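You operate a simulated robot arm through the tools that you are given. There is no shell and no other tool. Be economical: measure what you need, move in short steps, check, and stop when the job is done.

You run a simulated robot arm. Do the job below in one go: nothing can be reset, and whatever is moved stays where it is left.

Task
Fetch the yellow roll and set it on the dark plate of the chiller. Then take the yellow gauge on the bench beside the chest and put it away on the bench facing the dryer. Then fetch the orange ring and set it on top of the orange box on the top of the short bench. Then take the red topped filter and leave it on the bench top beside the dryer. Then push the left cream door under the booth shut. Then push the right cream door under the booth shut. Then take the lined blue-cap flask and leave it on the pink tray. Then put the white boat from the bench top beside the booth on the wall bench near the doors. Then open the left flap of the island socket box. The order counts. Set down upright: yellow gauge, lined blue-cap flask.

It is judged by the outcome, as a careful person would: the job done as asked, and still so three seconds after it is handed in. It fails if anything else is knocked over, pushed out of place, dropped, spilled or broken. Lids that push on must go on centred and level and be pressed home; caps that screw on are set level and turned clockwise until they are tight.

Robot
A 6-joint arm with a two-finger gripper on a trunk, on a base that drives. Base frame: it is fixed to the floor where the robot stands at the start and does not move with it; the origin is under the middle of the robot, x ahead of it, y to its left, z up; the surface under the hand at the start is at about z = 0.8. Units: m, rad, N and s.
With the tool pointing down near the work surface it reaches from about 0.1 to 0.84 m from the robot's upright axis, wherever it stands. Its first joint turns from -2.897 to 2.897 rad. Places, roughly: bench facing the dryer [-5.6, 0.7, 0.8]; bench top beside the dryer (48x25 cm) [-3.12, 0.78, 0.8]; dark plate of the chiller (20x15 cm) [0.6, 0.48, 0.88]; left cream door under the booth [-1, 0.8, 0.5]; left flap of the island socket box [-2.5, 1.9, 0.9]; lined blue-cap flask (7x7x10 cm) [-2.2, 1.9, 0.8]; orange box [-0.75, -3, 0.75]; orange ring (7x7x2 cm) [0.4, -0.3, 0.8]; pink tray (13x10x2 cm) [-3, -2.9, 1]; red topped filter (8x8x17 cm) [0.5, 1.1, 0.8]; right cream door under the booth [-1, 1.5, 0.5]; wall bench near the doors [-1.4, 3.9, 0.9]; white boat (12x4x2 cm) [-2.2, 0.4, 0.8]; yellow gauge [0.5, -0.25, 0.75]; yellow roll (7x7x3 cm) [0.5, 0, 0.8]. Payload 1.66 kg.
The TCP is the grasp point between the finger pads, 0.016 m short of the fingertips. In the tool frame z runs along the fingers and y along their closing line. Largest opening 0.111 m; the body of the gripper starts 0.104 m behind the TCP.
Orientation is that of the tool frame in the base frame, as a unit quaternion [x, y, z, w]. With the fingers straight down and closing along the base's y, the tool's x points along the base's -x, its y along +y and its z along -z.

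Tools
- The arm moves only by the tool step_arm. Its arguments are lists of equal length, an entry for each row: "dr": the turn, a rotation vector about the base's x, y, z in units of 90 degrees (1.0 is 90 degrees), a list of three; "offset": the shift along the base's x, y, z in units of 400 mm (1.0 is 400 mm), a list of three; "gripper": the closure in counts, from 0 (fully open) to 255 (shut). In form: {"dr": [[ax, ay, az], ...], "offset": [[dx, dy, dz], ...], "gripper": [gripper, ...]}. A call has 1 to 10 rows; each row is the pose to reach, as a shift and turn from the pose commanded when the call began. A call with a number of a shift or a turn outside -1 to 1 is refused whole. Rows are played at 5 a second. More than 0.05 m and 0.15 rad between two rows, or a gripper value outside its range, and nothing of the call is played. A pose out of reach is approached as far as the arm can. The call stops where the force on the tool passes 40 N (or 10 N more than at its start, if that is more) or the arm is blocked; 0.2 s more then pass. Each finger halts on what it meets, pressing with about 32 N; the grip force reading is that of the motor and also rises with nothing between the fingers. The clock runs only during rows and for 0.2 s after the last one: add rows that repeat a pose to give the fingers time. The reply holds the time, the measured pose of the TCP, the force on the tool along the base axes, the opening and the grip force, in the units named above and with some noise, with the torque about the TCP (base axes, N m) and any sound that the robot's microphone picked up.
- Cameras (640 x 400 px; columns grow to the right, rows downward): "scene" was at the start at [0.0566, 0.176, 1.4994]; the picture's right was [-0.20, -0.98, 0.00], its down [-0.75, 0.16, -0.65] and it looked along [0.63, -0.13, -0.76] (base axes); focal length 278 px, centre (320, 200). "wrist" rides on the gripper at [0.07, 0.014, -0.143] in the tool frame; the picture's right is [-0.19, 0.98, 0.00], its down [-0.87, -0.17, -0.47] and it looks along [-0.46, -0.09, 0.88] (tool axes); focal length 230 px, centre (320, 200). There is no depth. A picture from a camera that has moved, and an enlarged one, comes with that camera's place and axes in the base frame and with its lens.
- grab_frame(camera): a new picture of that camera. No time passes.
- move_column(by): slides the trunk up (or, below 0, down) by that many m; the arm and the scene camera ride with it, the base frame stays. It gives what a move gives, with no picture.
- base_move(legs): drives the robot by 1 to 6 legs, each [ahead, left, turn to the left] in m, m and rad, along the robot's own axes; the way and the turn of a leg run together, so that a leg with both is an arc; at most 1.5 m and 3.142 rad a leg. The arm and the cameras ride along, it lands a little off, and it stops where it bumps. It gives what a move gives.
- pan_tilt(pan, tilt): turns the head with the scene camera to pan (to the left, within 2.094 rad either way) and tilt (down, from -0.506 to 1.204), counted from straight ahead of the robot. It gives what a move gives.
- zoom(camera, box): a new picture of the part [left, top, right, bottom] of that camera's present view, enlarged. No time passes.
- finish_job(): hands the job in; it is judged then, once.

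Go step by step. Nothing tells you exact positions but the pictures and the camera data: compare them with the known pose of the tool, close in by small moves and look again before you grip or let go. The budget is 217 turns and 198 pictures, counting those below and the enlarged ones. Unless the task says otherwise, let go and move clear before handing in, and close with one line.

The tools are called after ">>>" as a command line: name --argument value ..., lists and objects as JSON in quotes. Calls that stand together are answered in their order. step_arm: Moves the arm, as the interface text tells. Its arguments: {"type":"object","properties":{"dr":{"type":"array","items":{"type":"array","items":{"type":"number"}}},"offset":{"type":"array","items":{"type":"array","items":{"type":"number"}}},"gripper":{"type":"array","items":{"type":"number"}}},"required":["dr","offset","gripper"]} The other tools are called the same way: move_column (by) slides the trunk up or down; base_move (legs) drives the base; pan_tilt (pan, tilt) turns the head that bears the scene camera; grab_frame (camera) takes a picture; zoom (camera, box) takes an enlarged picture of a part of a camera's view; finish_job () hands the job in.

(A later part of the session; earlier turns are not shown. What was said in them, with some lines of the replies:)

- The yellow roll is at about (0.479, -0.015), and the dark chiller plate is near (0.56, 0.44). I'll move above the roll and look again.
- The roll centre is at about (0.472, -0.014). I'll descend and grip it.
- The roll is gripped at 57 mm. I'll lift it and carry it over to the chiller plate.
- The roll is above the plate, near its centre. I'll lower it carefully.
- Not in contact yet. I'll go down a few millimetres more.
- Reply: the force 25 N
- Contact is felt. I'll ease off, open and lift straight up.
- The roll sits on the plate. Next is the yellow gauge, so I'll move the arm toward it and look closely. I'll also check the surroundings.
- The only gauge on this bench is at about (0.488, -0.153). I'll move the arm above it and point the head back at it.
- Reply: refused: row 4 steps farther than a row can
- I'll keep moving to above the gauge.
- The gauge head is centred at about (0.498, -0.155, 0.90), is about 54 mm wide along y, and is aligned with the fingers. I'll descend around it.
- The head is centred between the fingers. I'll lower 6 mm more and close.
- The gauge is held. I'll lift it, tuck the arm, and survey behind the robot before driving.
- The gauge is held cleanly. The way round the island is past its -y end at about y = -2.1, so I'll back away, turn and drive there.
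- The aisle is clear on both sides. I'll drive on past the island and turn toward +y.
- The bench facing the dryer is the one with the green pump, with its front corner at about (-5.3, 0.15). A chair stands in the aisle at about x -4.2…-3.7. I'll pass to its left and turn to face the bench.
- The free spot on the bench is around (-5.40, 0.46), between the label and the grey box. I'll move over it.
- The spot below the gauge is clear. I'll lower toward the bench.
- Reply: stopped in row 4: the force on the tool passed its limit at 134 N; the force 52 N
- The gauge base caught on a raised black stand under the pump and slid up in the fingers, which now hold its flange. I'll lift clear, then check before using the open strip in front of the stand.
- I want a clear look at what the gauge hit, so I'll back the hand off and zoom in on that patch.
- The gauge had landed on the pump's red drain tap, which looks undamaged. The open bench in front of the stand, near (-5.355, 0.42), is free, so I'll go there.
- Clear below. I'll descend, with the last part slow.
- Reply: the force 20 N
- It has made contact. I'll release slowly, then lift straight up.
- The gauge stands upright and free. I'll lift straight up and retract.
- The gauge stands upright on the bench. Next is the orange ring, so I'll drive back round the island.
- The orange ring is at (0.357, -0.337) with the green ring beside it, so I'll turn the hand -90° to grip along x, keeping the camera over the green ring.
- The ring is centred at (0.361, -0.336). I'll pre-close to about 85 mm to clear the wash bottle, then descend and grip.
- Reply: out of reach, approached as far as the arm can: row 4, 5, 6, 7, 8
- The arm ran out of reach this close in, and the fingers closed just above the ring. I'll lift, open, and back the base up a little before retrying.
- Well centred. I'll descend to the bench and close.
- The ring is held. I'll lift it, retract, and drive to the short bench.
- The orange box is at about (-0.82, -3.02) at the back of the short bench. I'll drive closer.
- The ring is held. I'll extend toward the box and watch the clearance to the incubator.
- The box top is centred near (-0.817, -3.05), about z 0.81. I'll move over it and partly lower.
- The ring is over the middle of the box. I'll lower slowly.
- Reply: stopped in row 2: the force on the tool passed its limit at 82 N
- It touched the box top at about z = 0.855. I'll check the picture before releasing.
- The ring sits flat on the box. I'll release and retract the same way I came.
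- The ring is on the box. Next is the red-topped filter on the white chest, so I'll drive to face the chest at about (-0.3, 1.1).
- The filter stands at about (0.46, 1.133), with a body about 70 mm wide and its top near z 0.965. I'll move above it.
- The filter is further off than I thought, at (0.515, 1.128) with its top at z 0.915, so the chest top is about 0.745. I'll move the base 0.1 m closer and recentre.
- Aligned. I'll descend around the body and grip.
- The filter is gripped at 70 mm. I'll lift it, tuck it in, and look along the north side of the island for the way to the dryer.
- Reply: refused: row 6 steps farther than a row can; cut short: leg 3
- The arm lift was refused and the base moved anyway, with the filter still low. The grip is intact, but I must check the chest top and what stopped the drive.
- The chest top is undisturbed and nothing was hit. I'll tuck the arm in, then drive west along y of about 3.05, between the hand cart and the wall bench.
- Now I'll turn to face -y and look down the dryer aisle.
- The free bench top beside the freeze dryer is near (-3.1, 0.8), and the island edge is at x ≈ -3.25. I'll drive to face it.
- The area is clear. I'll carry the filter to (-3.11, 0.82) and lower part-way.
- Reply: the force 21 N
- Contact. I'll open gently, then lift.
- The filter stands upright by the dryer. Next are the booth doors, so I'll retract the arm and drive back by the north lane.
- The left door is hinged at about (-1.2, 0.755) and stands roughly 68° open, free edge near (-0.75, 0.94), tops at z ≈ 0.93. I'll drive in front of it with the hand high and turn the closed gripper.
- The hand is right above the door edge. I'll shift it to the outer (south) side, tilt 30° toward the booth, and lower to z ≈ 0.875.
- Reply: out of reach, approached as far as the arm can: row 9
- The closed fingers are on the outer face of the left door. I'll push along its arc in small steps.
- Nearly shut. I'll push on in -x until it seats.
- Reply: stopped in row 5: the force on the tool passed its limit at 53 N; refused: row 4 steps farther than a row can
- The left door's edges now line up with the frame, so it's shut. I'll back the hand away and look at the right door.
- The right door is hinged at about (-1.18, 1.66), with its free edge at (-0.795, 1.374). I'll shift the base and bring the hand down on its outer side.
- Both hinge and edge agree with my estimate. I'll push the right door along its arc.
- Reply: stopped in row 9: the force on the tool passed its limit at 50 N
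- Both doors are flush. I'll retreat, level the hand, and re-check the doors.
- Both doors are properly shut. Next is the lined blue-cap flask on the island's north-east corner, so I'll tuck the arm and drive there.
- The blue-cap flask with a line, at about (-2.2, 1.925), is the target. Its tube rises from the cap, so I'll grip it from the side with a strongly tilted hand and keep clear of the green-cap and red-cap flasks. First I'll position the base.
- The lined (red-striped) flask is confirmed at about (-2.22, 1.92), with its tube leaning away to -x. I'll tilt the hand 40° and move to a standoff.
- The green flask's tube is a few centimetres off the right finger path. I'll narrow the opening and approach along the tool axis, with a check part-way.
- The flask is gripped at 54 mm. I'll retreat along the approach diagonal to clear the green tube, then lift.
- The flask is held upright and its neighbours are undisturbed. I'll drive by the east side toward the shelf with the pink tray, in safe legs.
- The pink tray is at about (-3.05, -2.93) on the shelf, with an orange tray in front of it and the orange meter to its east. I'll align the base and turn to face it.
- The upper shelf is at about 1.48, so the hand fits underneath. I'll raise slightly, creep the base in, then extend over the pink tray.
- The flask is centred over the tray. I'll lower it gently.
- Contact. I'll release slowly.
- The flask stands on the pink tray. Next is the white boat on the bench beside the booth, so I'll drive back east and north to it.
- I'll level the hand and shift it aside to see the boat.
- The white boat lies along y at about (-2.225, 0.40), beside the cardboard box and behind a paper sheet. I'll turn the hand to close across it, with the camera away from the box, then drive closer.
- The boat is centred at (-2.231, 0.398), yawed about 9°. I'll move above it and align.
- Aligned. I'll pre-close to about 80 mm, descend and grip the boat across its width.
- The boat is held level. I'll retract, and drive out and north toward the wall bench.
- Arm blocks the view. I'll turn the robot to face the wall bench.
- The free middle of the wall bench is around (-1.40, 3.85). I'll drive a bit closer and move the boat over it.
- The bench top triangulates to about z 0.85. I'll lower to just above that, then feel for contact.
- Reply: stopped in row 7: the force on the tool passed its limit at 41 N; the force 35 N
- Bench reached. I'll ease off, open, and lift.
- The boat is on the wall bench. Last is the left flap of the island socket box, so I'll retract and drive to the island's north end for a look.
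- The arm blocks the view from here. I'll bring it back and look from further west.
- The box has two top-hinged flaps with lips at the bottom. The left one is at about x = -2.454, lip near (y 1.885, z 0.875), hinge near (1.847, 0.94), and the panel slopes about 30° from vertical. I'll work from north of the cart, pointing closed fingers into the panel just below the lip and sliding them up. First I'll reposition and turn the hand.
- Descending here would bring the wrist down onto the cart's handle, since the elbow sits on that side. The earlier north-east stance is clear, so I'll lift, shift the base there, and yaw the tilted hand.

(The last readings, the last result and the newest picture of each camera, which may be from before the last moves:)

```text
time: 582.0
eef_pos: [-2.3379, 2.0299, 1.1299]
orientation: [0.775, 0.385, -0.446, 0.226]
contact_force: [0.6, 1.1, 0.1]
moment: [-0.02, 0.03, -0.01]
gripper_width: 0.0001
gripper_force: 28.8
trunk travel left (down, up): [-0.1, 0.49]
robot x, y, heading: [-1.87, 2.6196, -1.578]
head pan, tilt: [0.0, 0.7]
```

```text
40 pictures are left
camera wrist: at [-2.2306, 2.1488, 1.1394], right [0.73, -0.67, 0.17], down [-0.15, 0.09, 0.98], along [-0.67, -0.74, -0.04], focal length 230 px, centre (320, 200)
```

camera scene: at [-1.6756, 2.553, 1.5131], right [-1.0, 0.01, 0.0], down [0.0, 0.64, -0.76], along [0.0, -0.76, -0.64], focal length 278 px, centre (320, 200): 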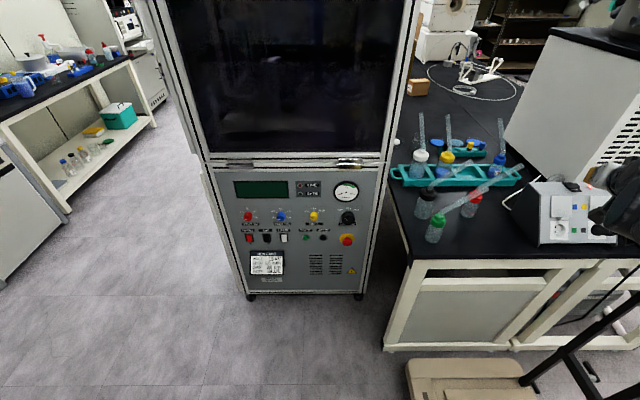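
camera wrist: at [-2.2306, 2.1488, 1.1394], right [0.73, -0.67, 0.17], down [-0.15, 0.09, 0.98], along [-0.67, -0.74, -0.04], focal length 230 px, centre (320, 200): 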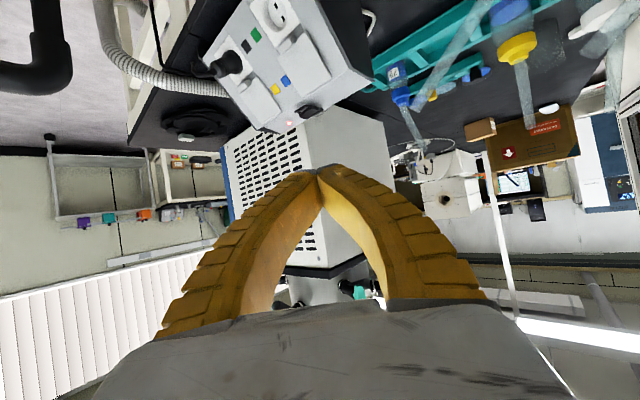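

>>> pan_tilt --pan -0.55 --tilt 0.75

>>> grab_frame --camera "scene"

>>> zoom --camera "wrist" --box '[200, 0, 360, 130]'

```text
time: 583.0
eef_pos: [-2.3361, 2.0302, 1.1309]
orientation: [0.775, 0.387, -0.445, 0.226]
contact_force: [0.5, 0.3, -0.3]
moment: [0.01, 0.02, -0.03]
gripper_width: 0.0001
gripper_force: 28.9
trunk travel left (down, up): [-0.1, 0.49]
robot x, y, heading: [-1.867, 2.6147, -1.58]
head pan, tilt: [-0.55, 0.75]
```

```text
39 pictures are left
camera scene: at [-1.7184, 2.5677, 1.5088], right [-0.85, 0.53, 0.0], down [0.36, 0.58, -0.73], along [-0.38, -0.62, -0.68], focal length 278 px, centre (320, 200)
```

scene: 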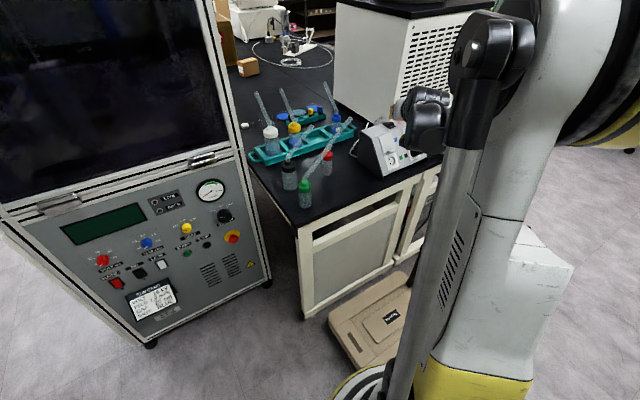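

```text
3.08 times, centred on (280, 65) of wrist
camera zoom: at [-2.2298, 2.1489, 1.1398], right [0.73, -0.66, 0.17], down [-0.15, 0.08, 0.98], along [-0.67, -0.74, -0.04], focal length 708 px, centre (443, 615)
```

zoom: 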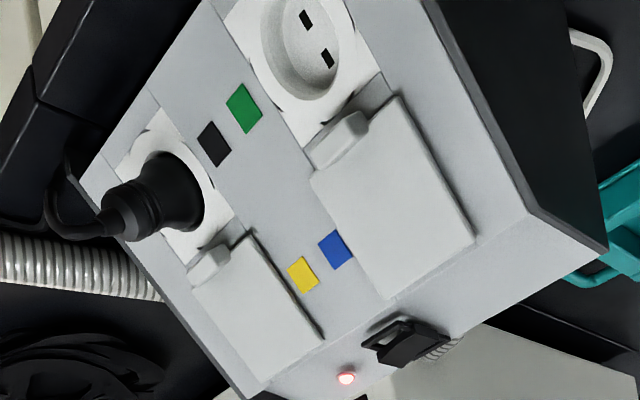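

The lip position is confirmed at (-2.46, 1.909, 0.892). I'll move to a standoff just below and in front of it.

>>> step_arm --dr '[[0, 0, 0], [0, 0, 0], [0, 0, 0], [0, 0, 0], [0, 0, 0], [0, 0, 0]]' --offset '[[-0.04, -0.01, -0.1], [-0.08, -0.03, -0.2], [-0.12, -0.05, -0.3], [-0.15, -0.075, -0.4], [-0.18, -0.1, -0.5], [-0.1975, -0.12, -0.5775]]' --gripper '[255, 255, 255, 255, 255, 255]'

>>> grab_frame --camera "wrist"

>>> zoom --camera "scene" --box '[330, 80, 490, 200]'

```text
time: 584.4
eef_pos: [-2.4167, 1.9819, 0.8981]
orientation: [0.775, 0.386, -0.447, 0.226]
contact_force: [0.0, 0.1, 0.1]
moment: [0.02, -0.03, -0.02]
gripper_width: 0.0
gripper_force: 29.2
trunk travel left (down, up): [-0.1, 0.49]
robot x, y, heading: [-1.8704, 2.6173, -1.576]
head pan, tilt: [-0.55, 0.75]
```

```text
37 pictures are left
camera wrist: at [-2.3092, 2.0997, 0.9081], right [0.73, -0.67, 0.17], down [-0.15, 0.08, 0.98], along [-0.67, -0.74, -0.04], focal length 230 px, centre (320, 200)
```

wrist: 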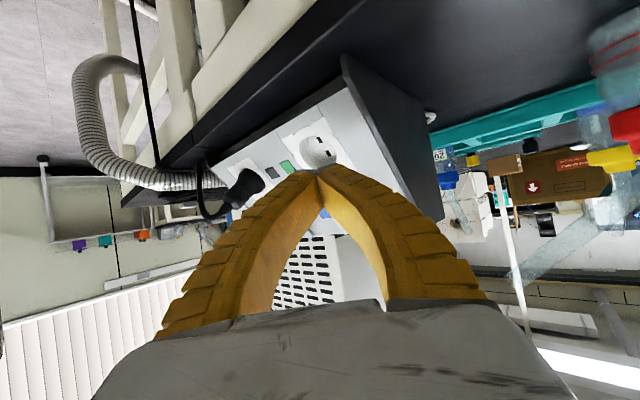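

```text
3.33 times, centred on (410, 140) of scene
camera zoom: at [-1.7187, 2.5675, 1.5088], right [-0.85, 0.53, 0.0], down [0.36, 0.58, -0.73], along [-0.39, -0.62, -0.68], focal length 927 px, centre (20, 400)
```

zoom: 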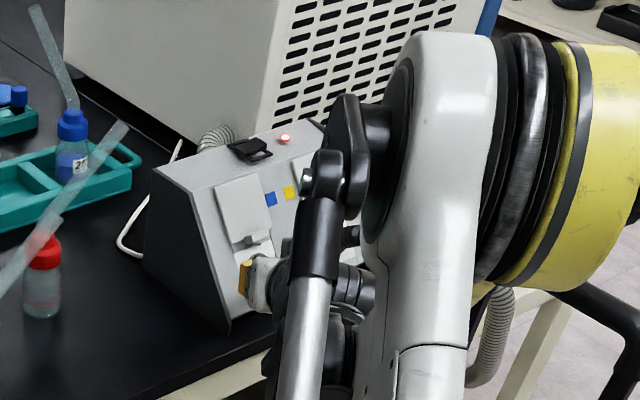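

>>> step_arm --dr '[[0, 0, 0], [0, 0, 0], [0, 0, 0], [0, 0, 0], [0, 0, 0]]' --offset '[[-0.025, -0.035, -0.024], [-0.05, -0.07, -0.048], [-0.07, -0.1, -0.07], [-0.085, -0.12, -0.083], [-0.098, -0.14, -0.096]]' --gripper '[255, 255, 255, 255, 255]'

>>> zoom --camera "wrist" --box '[220, 90, 420, 240]'

>>> zoom --camera "scene" --box '[350, 110, 430, 180]'

```text
time: 585.5
eef_pos: [-2.4483, 1.938, 0.8659]
orientation: [0.776, 0.385, -0.447, 0.225]
contact_force: [14.2, 19.9, 19.2]
moment: [0.08, -0.52, 0.43]
gripper_width: 0.0001
gripper_force: 27.4
trunk travel left (down, up): [-0.1, 0.49]
robot x, y, heading: [-1.8642, 2.6171, -1.576]
head pan, tilt: [-0.55, 0.75]
stopped in row 5: the force on the tool passed its limit at 44 N (the readings are from after the stop); the commanded pose is now the measured one
```

```text
2.67 times, centred on (320, 165) of wrist
camera zoom: at [-2.3416, 2.055, 0.8767], right [0.73, -0.67, 0.17], down [-0.15, 0.09, 0.98], along [-0.67, -0.74, -0.04], focal length 614 px, centre (320, 293)
```

zoom: 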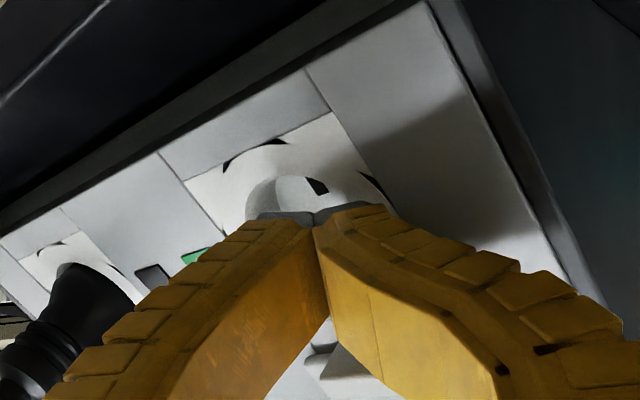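

```text
5.71 times, centred on (390, 145) of scene
camera zoom: at [-1.7149, 2.5725, 1.5089], right [-0.85, 0.53, 0.0], down [0.36, 0.58, -0.73], along [-0.39, -0.62, -0.68], focal length 1590 px, centre (-80, 514)
```

zoom: 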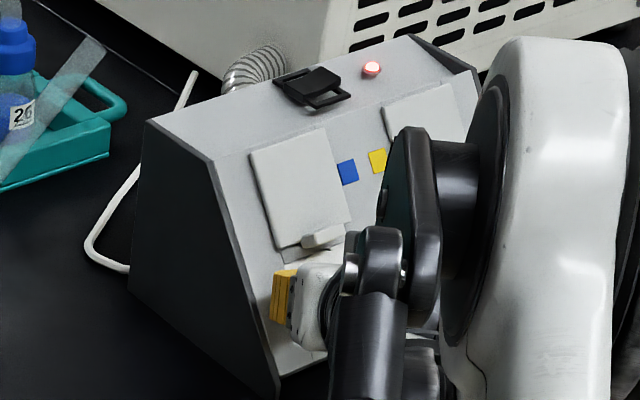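

The tip touched the socket face just under the lip. I'll back off a few millimetres and slide up the slope under the lip.

>>> step_arm --dr '[[0, 0, 0], [0, 0, 0], [0, 0, 0], [0, 0, 0], [0, 0, 0], [0, 0, 0], [0, 0, 0]]' --offset '[[0, 0.01, 0.004], [0, -0.001, 0.0265], [0, -0.0065, 0.038], [0, -0.012, 0.049], [0, -0.0225, 0.0715], [0, -0.0335, 0.094], [0, -0.044, 0.1165]]' --gripper '[255, 255, 255, 255, 255, 255, 255]'

>>> zoom --camera "scene" --box '[350, 110, 430, 180]'

>>> zoom --camera "wrist" --box '[220, 90, 420, 240]'

```text
time: 586.6
eef_pos: [-2.4514, 1.9316, 0.881]
orientation: [0.779, 0.387, -0.441, 0.221]
contact_force: [2.2, 9.0, -10.9]
moment: [0.19, 0.09, 0.11]
gripper_width: 0.0001
gripper_force: 29.0
trunk travel left (down, up): [-0.1, 0.49]
robot x, y, heading: [-1.8668, 2.6179, -1.575]
head pan, tilt: [-0.55, 0.75]
stopped in row 5: the force on the tool passed its limit at 53 N (the readings are from after the stop); the commanded pose is now the measured one
```

```text
5.71 times, centred on (390, 145) of scene
camera zoom: at [-1.7186, 2.5685, 1.5088], right [-0.85, 0.53, 0.0], down [0.36, 0.58, -0.73], along [-0.39, -0.62, -0.68], focal length 1590 px, centre (-80, 514)
```

zoom: 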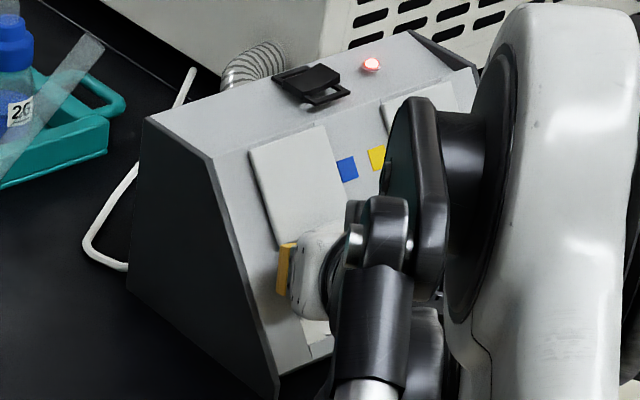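

```text
2.67 times, centred on (320, 165) of wrist
camera zoom: at [-2.3443, 2.0497, 0.8942], right [0.72, -0.67, 0.17], down [-0.16, 0.07, 0.98], along [-0.67, -0.74, -0.06], focal length 614 px, centre (320, 293)
```

zoom: 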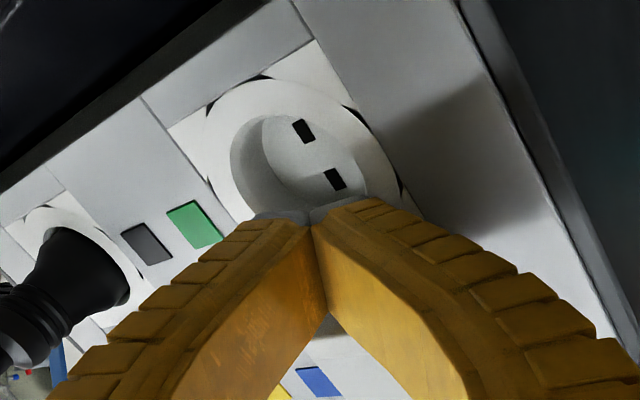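

Pushing straight up only jams the lip, because friction fights the swing. I'll keep light upward pressure and move along the flap's arc so the friction carries the lip outward.

>>> step_arm --dr '[[0, 0, 0], [0, 0, 0], [0, 0, 0], [0, 0, 0], [0, 0, 0], [0, 0, 0], [0, 0, 0], [0, 0, 0], [0, 0, 0]]' --offset '[[0, -0.003, 0.007], [0, 0.008, 0.018], [0, 0.019, 0.03], [0, 0.027, 0.042], [0, 0.035, 0.0556], [0, 0.0415, 0.07], [0, 0.0475, 0.084], [0, 0.051, 0.0995], [0, 0.054, 0.115]]' --gripper '[255, 255, 255, 255, 255, 255, 255, 255, 255]'

>>> zoom --camera "scene" --box '[350, 110, 430, 180]'

>>> grab_frame --camera "wrist"

```text
time: 587.2
eef_pos: [-2.4513, 1.935, 0.8841]
orientation: [0.781, 0.387, -0.439, 0.219]
contact_force: [3.2, 10.8, -10.9]
moment: [0.15, 0.12, 0.14]
gripper_width: 0.0001
gripper_force: 28.5
trunk travel left (down, up): [-0.1, 0.49]
robot x, y, heading: [-1.8665, 2.621, -1.578]
head pan, tilt: [-0.55, 0.75]
stopped in row 2: the force on the tool passed its limit at 41 N (the readings are from after the stop); the commanded pose is now the measured one
```

```text
5.71 times, centred on (390, 145) of scene
camera zoom: at [-1.7185, 2.5688, 1.509], right [-0.85, 0.53, 0.0], down [0.36, 0.58, -0.73], along [-0.39, -0.62, -0.68], focal length 1590 px, centre (-80, 514)
```

zoom: 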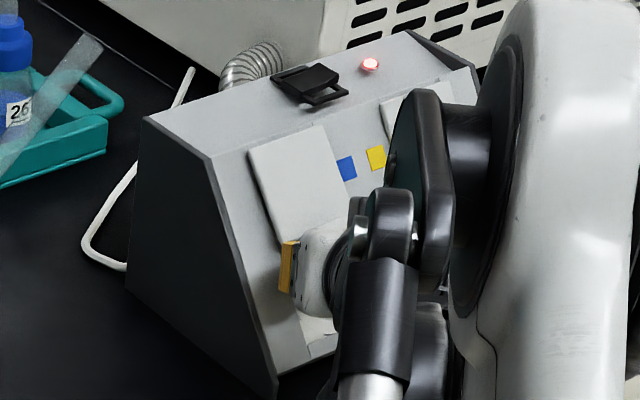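

```text
30 pictures are left
camera wrist: at [-2.3446, 2.0526, 0.898], right [0.72, -0.67, 0.16], down [-0.16, 0.07, 0.98], along [-0.67, -0.74, -0.06], focal length 230 px, centre (320, 200)
```

wrist: 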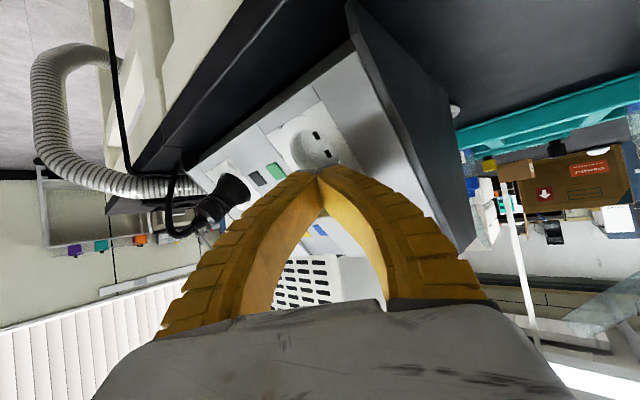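

The lip won't ride up. I'll back off, square the hand to the panel with a gentler tilt that keeps the wrist clear of the cart handle, and pinch the lip from its sides instead.

>>> step_arm --dr '[[0, 0, 0], [0, 0, 0], [0, 0, 0], [0, 0, 0]]' --offset '[[0.02, 0.03, 0.0], [0.05, 0.08, 0.03], [0.09, 0.13, 0.08], [0.13, 0.18, 0.13]]' --gripper '[255, 255, 255, 255]'

>>> step_arm --dr '[[0, 0, 0.08], [0, 0, 0.16], [0, 0, 0.24], [0, 0, 0.32], [0, 0, 0.412], [0, 0, 0.412]]' --offset '[[-0.03, 0, 0.02], [-0.06, 0, 0.04], [-0.09, 0, 0.06], [-0.12, -0.02, 0.06], [-0.14, -0.04, 0.06], [-0.15, -0.05, 0.06]]' --gripper '[255, 200, 129, 129, 129, 129]'

>>> step_arm --dr '[[0.055, 0, 0], [0.111, 0, 0], [0.111, 0, 0]]' --offset '[[0, 0, 0], [0, 0, 0], [0, 0, 0]]' --gripper '[129, 129, 129]'

>>> grab_frame --camera "wrist"

>>> grab_frame --camera "scene"

```text
time: 588.2
eef_pos: [-2.3981, 2.0055, 0.9386]
orientation: [0.78, 0.388, -0.44, 0.22]
contact_force: [-0.3, 1.0, -0.5]
moment: [0.0, -0.01, -0.01]
gripper_width: 0.0
gripper_force: 28.8
trunk travel left (down, up): [-0.1, 0.49]
robot x, y, heading: [-1.8618, 2.6204, -1.581]
head pan, tilt: [-0.55, 0.75]
```

```text
time: 589.6
eef_pos: [-2.4599, 1.9852, 0.9627]
orientation: [0.616, 0.616, -0.347, 0.348]
contact_force: [-0.7, 1.4, -0.6]
moment: [-0.03, 0.0, 0.04]
gripper_width: 0.0571
gripper_force: 1.9
trunk travel left (down, up): [-0.1, 0.49]
robot x, y, heading: [-1.8656, 2.6159, -1.573]
head pan, tilt: [-0.55, 0.75]
```

```text
time: 590.4
eef_pos: [-2.4586, 1.9848, 0.9614]
orientation: [0.643, 0.644, -0.292, 0.294]
contact_force: [-0.3, -0.2, -0.3]
moment: [-0.01, 0.02, 0.0]
gripper_width: 0.0572
gripper_force: 1.8
trunk travel left (down, up): [-0.1, 0.49]
robot x, y, heading: [-1.8653, 2.6175, -1.576]
head pan, tilt: [-0.55, 0.75]
```

```text
29 pictures are left
camera wrist: at [-2.4448, 2.138, 1.0021], right [0.98, -0.12, 0.14], down [-0.17, -0.21, 0.96], along [-0.09, -0.97, -0.23], focal length 230 px, centre (320, 200)
```

wrist: 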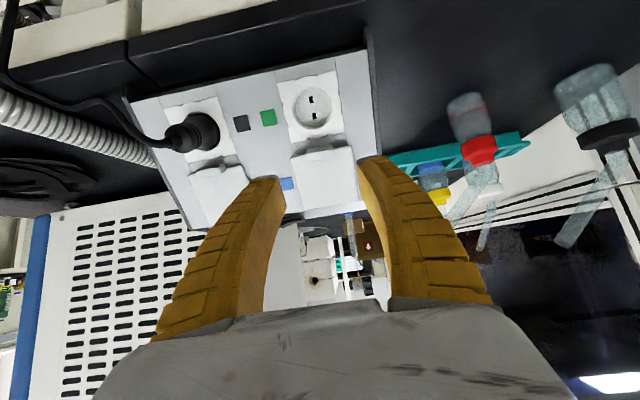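

```text
28 pictures are left
camera scene: at [-1.7181, 2.5685, 1.5088], right [-0.85, 0.53, 0.0], down [0.36, 0.58, -0.73], along [-0.39, -0.62, -0.68], focal length 278 px, centre (320, 200)
```

scene: 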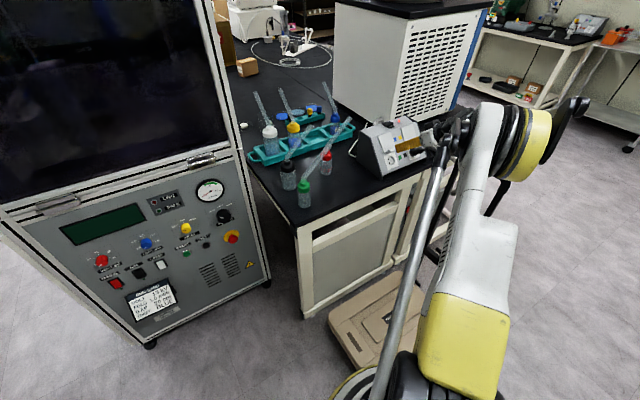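

>>> zoom --camera "wrist" --box '[240, 60, 400, 220]'

```text
2.50 times, centred on (320, 140) of wrist
camera zoom: at [-2.4448, 2.138, 1.0021], right [0.98, -0.12, 0.14], down [-0.17, -0.21, 0.96], along [-0.09, -0.97, -0.23], focal length 575 px, centre (320, 350)
```

zoom: 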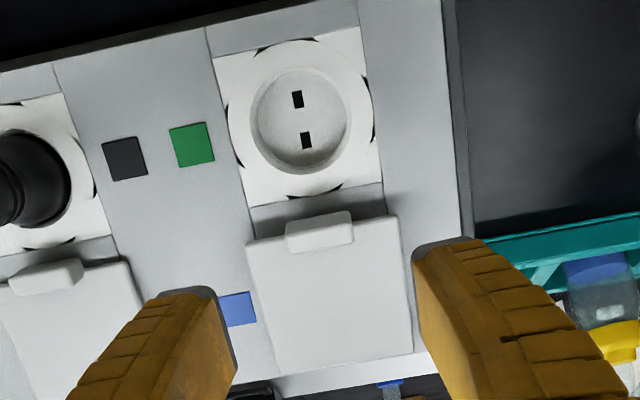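

>>> step_arm --dr '[[0, 0, 0], [0, 0, 0], [0, 0, 0], [0, 0, 0], [0, 0, 0]]' --offset '[[0, -0.05, -0.045], [0, -0.1, -0.09], [0, -0.135, -0.12], [0, -0.155, -0.137], [0, -0.17, -0.15]]' --gripper '[129, 129, 129, 129, 129]'

>>> zoom --camera "wrist" --box '[240, 90, 400, 250]'

```text
time: 591.6
eef_pos: [-2.4598, 1.9171, 0.9021]
orientation: [0.643, 0.644, -0.293, 0.294]
contact_force: [-0.7, 4.2, 4.4]
moment: [-0.06, -0.2, 0.09]
gripper_width: 0.0571
gripper_force: 1.8
trunk travel left (down, up): [-0.1, 0.49]
robot x, y, heading: [-1.8679, 2.618, -1.578]
head pan, tilt: [-0.55, 0.75]
```

```text
2.50 times, centred on (320, 170) of wrist
camera zoom: at [-2.445, 2.0711, 0.9424], right [0.98, -0.13, 0.14], down [-0.17, -0.21, 0.96], along [-0.09, -0.97, -0.23], focal length 575 px, centre (320, 275)
```

zoom: 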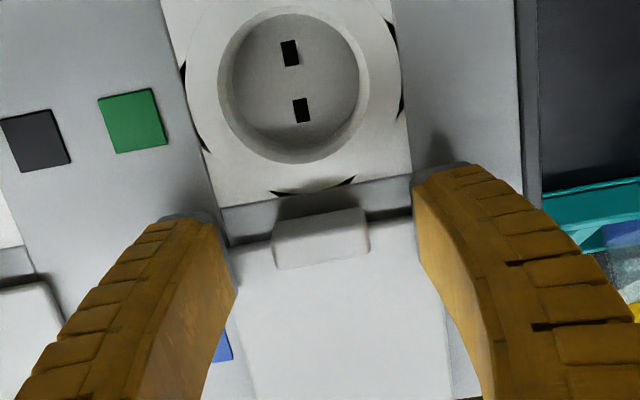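

The fingertips flank the lip and lightly touch the panel. I'll close on it.

>>> step_arm --dr '[[0, 0, 0], [0, 0, 0], [0, 0, 0], [0, 0, 0], [0, 0, 0]]' --offset '[[0, 0.003, 0.003], [0, 0.003, 0.003], [0, 0.003, 0.003], [0, 0.003, 0.003], [0, 0.003, 0.003]]' --gripper '[150, 170, 190, 210, 210]'

>>> zoom --camera "wrist" --box '[240, 90, 400, 250]'

```text
time: 592.8
eef_pos: [-2.4589, 1.9188, 0.9032]
orientation: [0.643, 0.644, -0.293, 0.294]
contact_force: [-0.9, 0.9, 3.8]
moment: [0.51, -0.03, 0.01]
gripper_width: 0.0222
gripper_force: 34.1
trunk travel left (down, up): [-0.1, 0.49]
robot x, y, heading: [-1.8665, 2.6205, -1.58]
head pan, tilt: [-0.55, 0.75]
```

```text
2.50 times, centred on (320, 170) of wrist
camera zoom: at [-2.4447, 2.0718, 0.9439], right [0.98, -0.13, 0.14], down [-0.17, -0.21, 0.96], along [-0.09, -0.97, -0.23], focal length 575 px, centre (320, 275)
```

zoom: 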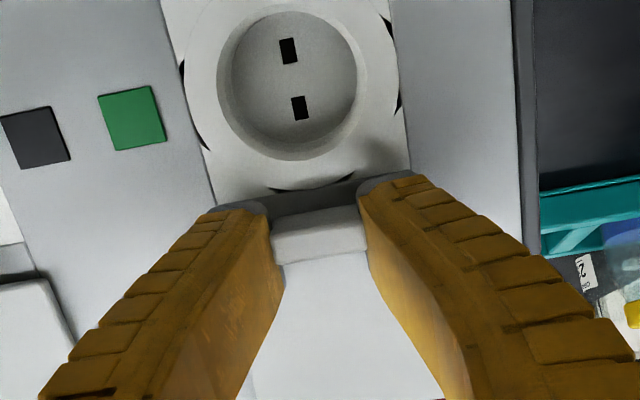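

The lip is pinched firmly. I'll swing it along the hinge arc, rotating the hand with it.

>>> step_arm --dr '[[0.044, 0, 0], [0.0889, 0, 0], [0.133, 0, 0], [0.1778, 0, 0], [0.222, 0, 0], [0.2667, 0, 0]]' --offset '[[0, 0.007, 0.0105], [0, 0.0135, 0.0215], [0, 0.019, 0.033], [0, 0.024, 0.0445], [0, 0.028, 0.0565], [0, 0.0315, 0.069]]' --gripper '[215, 215, 215, 215, 215, 215]'

>>> zoom --camera "wrist" --box '[240, 90, 400, 250]'

```text
time: 594.2
eef_pos: [-2.458, 1.9313, 0.9311]
orientation: [0.691, 0.69, -0.152, 0.153]
contact_force: [-3.6, -2.8, 6.3]
moment: [-0.43, 0.04, 0.01]
gripper_width: 0.0202
gripper_force: 34.6
trunk travel left (down, up): [-0.1, 0.49]
robot x, y, heading: [-1.8639, 2.6234, -1.575]
head pan, tilt: [-0.55, 0.75]
```

```text
2.50 times, centred on (320, 170) of wrist
camera zoom: at [-2.4446, 2.0545, 1.0301], right [0.98, -0.17, 0.08], down [-0.17, -0.58, 0.79], along [-0.09, -0.79, -0.6], focal length 575 px, centre (320, 275)
```

zoom: 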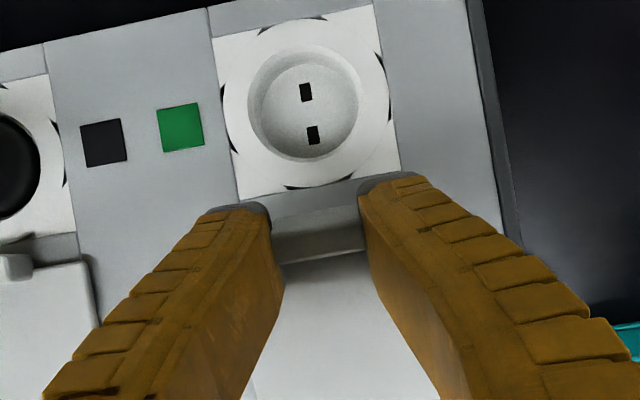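

The flap is following. I'll continue the swing up to about 100°.

>>> step_arm --dr '[[0.0889, 0, 0], [0.1778, 0, 0], [0.2667, 0, 0], [0.3556, 0, 0], [0.4, 0, 0], [0.4, 0, 0], [0.4, 0, 0], [0.4, 0, 0], [0.4, 0, 0]]' --offset '[[0, 0.004, 0.025], [0, 0.004, 0.051], [0, 0.001, 0.076], [0, -0.006, 0.1005], [0, -0.011, 0.1125], [0, -0.018, 0.136], [0, -0.028, 0.159], [0, -0.0415, 0.18], [0, -0.0575, 0.1985]]' --gripper '[215, 215, 215, 215, 215, 215, 215, 215, 215]'

>>> zoom --camera "wrist" --box '[220, 70, 420, 270]'

>>> zoom --camera "scene" --box '[340, 90, 460, 190]'

```text
time: 594.6
eef_pos: [-2.4585, 1.9344, 0.9359]
orientation: [0.698, 0.695, -0.127, 0.119]
contact_force: [-9.6, -8.2, -2.1]
moment: [0.31, 0.02, 0.02]
gripper_width: 0.0195
gripper_force: 34.2
out of reach, approached as far as the arm can: row 1, 2
trunk travel left (down, up): [-0.1, 0.49]
robot x, y, heading: [-1.8679, 2.6166, -1.578]
head pan, tilt: [-0.55, 0.75]
stopped in row 2: the force on the tool passed its limit at 65 N (the readings are from after the stop); the commanded pose is now the measured one
```

```text
2.00 times, centred on (320, 170) of wrist
camera zoom: at [-2.4423, 2.0487, 1.0458], right [0.98, -0.19, 0.05], down [-0.16, -0.65, 0.74], along [-0.1, -0.74, -0.67], focal length 460 px, centre (320, 260)
```

zoom: 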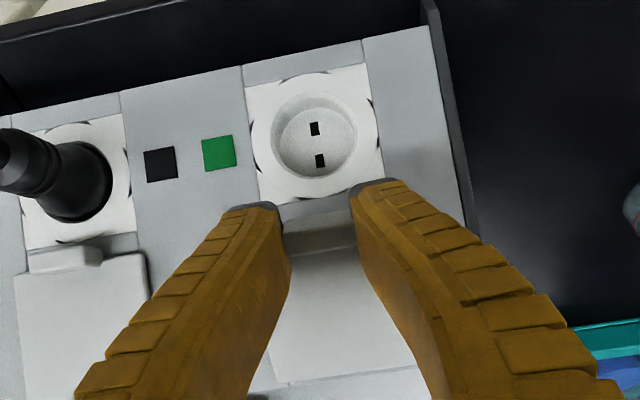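

```text
4.00 times, centred on (400, 140) of scene
camera zoom: at [-1.7201, 2.5664, 1.5087], right [-0.85, 0.53, 0.0], down [0.36, 0.58, -0.73], along [-0.39, -0.62, -0.68], focal length 1113 px, centre (0, 440)
```

zoom: 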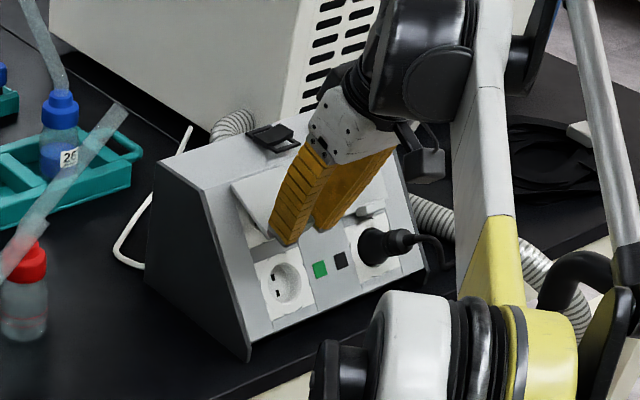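

The arm hit its reach limit while un-tilting. The flap is about 29° open and the pinch lets it pivot, so I'll translate along the arc while easing the tilt back.

>>> step_arm --dr '[[-0.03, 0, 0], [-0.06, 0, 0], [-0.09, 0, 0], [-0.12, 0, 0], [-0.15, 0, 0], [-0.18, 0, 0], [-0.2, 0, 0], [-0.22, 0, 0]]' --offset '[[0, 0.007, 0.0235], [0, 0.0105, 0.048], [0, 0.012, 0.072], [0, 0.009, 0.096], [0, 0.003, 0.119], [0, -0.0065, 0.1415], [0, -0.0195, 0.162], [0, -0.035, 0.18]]' --gripper '[215, 215, 215, 215, 215, 215, 215, 215]'

>>> zoom --camera "scene" --box '[340, 90, 460, 190]'

```text
time: 596.4
eef_pos: [-2.4565, 1.9221, 1.0109]
orientation: [0.667, 0.662, -0.244, 0.237]
contact_force: [1.1, -0.4, -0.5]
moment: [0.02, 0.0, 0.01]
gripper_width: 0.0204
gripper_force: 1.9
trunk travel left (down, up): [-0.1, 0.49]
robot x, y, heading: [-1.863, 2.6201, -1.581]
head pan, tilt: [-0.55, 0.75]
```

```text
4.00 times, centred on (400, 140) of scene
camera zoom: at [-1.7184, 2.5681, 1.5088], right [-0.85, 0.53, 0.0], down [0.36, 0.58, -0.73], along [-0.39, -0.62, -0.68], focal length 1113 px, centre (0, 440)
```

zoom: 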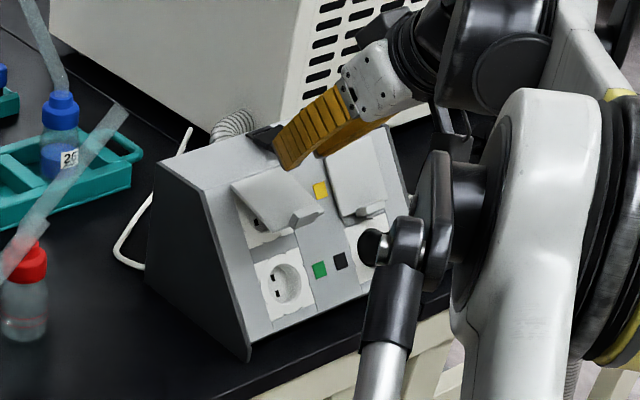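

The lip slipped free, but the flap now stays part-open by itself. I'll close the fingers, go round its end and underneath, and lift it fully.

>>> step_arm --dr '[[-0.074, 0, 0], [-0.148, 0, 0], [-0.222, 0, 0], [-0.222, 0, 0], [-0.222, 0, 0], [-0.222, 0, 0]]' --offset '[[0, 0.075, 0.01], [0, 0.15, 0.0], [0, 0.22, -0.03], [0, 0.22, -0.14], [0, 0.22, -0.25], [0, 0.22, -0.29]]' --gripper '[215, 255, 255, 255, 255, 255]'

>>> grab_frame --camera "wrist"

>>> zoom --camera "scene" --box '[340, 90, 460, 190]'

```text
time: 597.8
eef_pos: [-2.4574, 2.0082, 0.8937]
orientation: [0.615, 0.611, -0.355, 0.349]
contact_force: [0.4, -0.9, -0.1]
moment: [-0.02, -0.01, -0.03]
gripper_width: 0.0
gripper_force: 28.2
trunk travel left (down, up): [-0.1, 0.49]
robot x, y, heading: [-1.8649, 2.6177, -1.578]
head pan, tilt: [-0.55, 0.75]
```

```text
20 pictures are left
camera wrist: at [-2.4408, 2.1676, 0.9041], right [0.98, -0.11, 0.16], down [-0.16, -0.03, 0.99], along [-0.1, -0.99, -0.04], focal length 230 px, centre (320, 200)
```

wrist: 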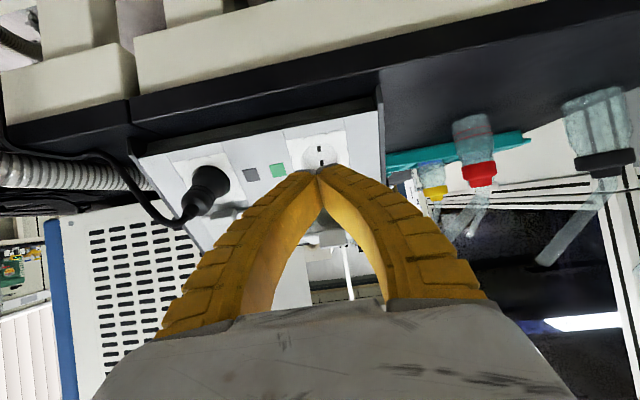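

```text
4.00 times, centred on (400, 140) of scene
camera zoom: at [-1.7185, 2.5681, 1.5088], right [-0.85, 0.53, 0.0], down [0.36, 0.58, -0.73], along [-0.39, -0.62, -0.68], focal length 1113 px, centre (0, 440)
```

zoom: 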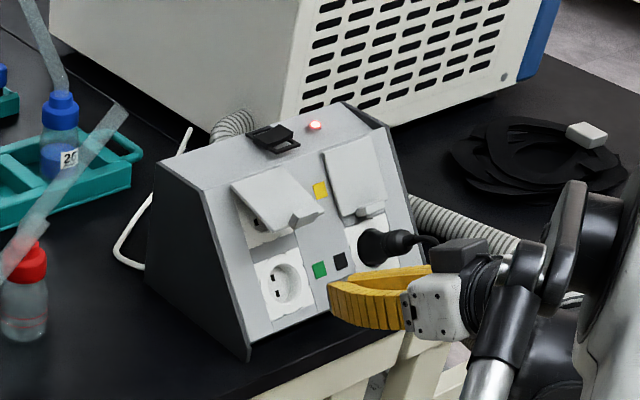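

The flap holds at about 40°. I'll slide the closed fingers under its end and lift up and back.

>>> step_arm --dr '[[0, 0, 0], [0, 0, 0], [0, 0, 0], [0, 0, 0], [0, 0, 0], [0, 0, 0], [0, 0, 0], [0, 0, 0], [0, 0, 0], [0, 0, 0]]' --offset '[[0, -0.08, -0.034], [0, -0.163, -0.034], [0, -0.175, 0.003], [0, -0.188, 0.041], [0, -0.2, 0.078], [0, -0.213, 0.116], [0, -0.225, 0.153], [0, -0.238, 0.191], [0, -0.256, 0.222], [0, -0.275, 0.2535]]' --gripper '[255, 255, 255, 255, 255, 255, 255, 255, 255, 255]'

>>> zoom --camera "scene" --box '[340, 90, 460, 190]'

```text
time: 600.0
eef_pos: [-2.4571, 1.9018, 0.9926]
orientation: [0.616, 0.613, -0.353, 0.348]
contact_force: [7.7, 14.6, -21.0]
moment: [0.26, 0.09, 0.13]
gripper_width: 0.0057
gripper_force: 28.5
trunk travel left (down, up): [-0.1, 0.49]
robot x, y, heading: [-1.864, 2.6193, -1.577]
head pan, tilt: [-0.55, 0.75]
```

```text
4.00 times, centred on (400, 140) of scene
camera zoom: at [-1.719, 2.5681, 1.5085], right [-0.85, 0.53, 0.0], down [0.36, 0.58, -0.73], along [-0.39, -0.62, -0.68], focal length 1113 px, centre (0, 440)
```

zoom: 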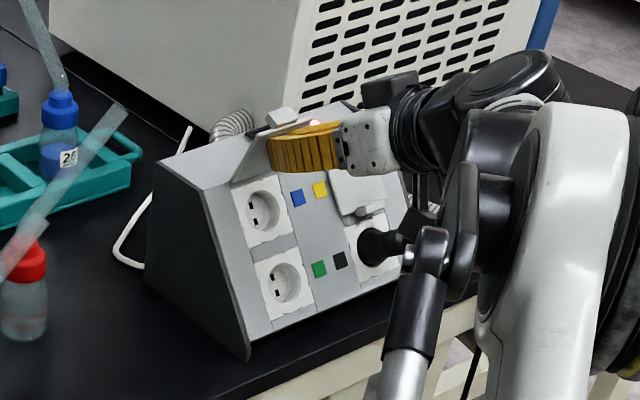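

The flap is wide open and the upper socket is exposed. I'll withdraw straight out and check that it stays.

>>> step_arm --dr '[[0, 0, 0], [0, 0, 0], [0, 0, 0], [0, 0, 0], [0, 0, 0], [0, 0, 0]]' --offset '[[0, 0.01, -0.015], [0, 0.05, -0.015], [0, 0.12, -0.01], [0, 0.2, 0.02], [0, 0.28, 0.08], [0.02, 0.34, 0.17]]' --gripper '[255, 255, 255, 255, 255, 255]'

>>> zoom --camera "scene" --box '[340, 90, 460, 190]'

```text
time: 601.4
eef_pos: [-2.4486, 2.0381, 1.0635]
orientation: [0.616, 0.611, -0.355, 0.348]
contact_force: [0.1, 0.0, -0.3]
moment: [-0.02, 0.01, 0.03]
gripper_width: 0.0
gripper_force: 28.7
trunk travel left (down, up): [-0.1, 0.49]
robot x, y, heading: [-1.8653, 2.6185, -1.579]
head pan, tilt: [-0.55, 0.75]
```

```text
4.00 times, centred on (400, 140) of scene
camera zoom: at [-1.7181, 2.5686, 1.5089], right [-0.85, 0.53, 0.0], down [0.36, 0.58, -0.73], along [-0.39, -0.62, -0.68], focal length 1113 px, centre (0, 440)
```

zoom: 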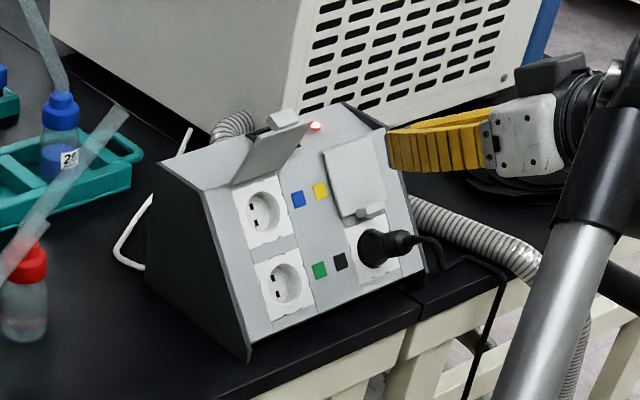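

The flap stays open. I'll pull the arm well clear and then hand in.

>>> step_arm --dr '[[0, 0, 0], [0, 0, 0], [0, 0, 0], [0, 0, 0]]' --offset '[[0.06, 0.05, 0.07], [0.12, 0.1, 0.14], [0.18, 0.15, 0.2], [0.24, 0.2, 0.24]]' --gripper '[255, 255, 255, 255]'

>>> zoom --camera "scene" --box '[240, 60, 460, 220]'

```text
time: 602.4
eef_pos: [-2.3521, 2.1169, 1.1596]
orientation: [0.616, 0.61, -0.356, 0.349]
contact_force: [0.6, -0.6, -0.1]
moment: [-0.01, -0.03, 0.0]
gripper_width: 0.0
gripper_force: 28.5
trunk travel left (down, up): [-0.1, 0.49]
robot x, y, heading: [-1.8672, 2.6205, -1.576]
head pan, tilt: [-0.55, 0.75]
```

```text
2.50 times, centred on (350, 140) of scene
camera zoom: at [-1.7177, 2.5685, 1.5088], right [-0.85, 0.53, 0.0], down [0.36, 0.58, -0.73], along [-0.39, -0.62, -0.68], focal length 696 px, centre (245, 350)
```

zoom: 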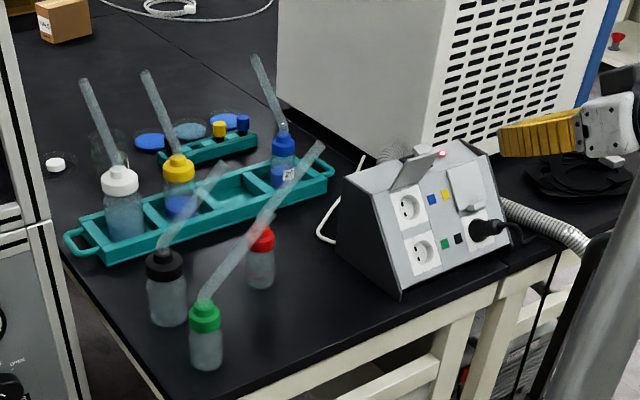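

All nine jobs look done: the left flap is open, the neighbouring items are standing, and the arm is clear. I'm handing in now.

>>> finish_job

```text
The job is handed in.
```

All nine jobs were done in order and handed in. Two contacts on the way: while being set down, the yellow gauge landed on the pump's red drain tap on the bench facing the dryer, and the red-topped filter may have dragged on the chest top as it left; nothing looked moved or damaged.
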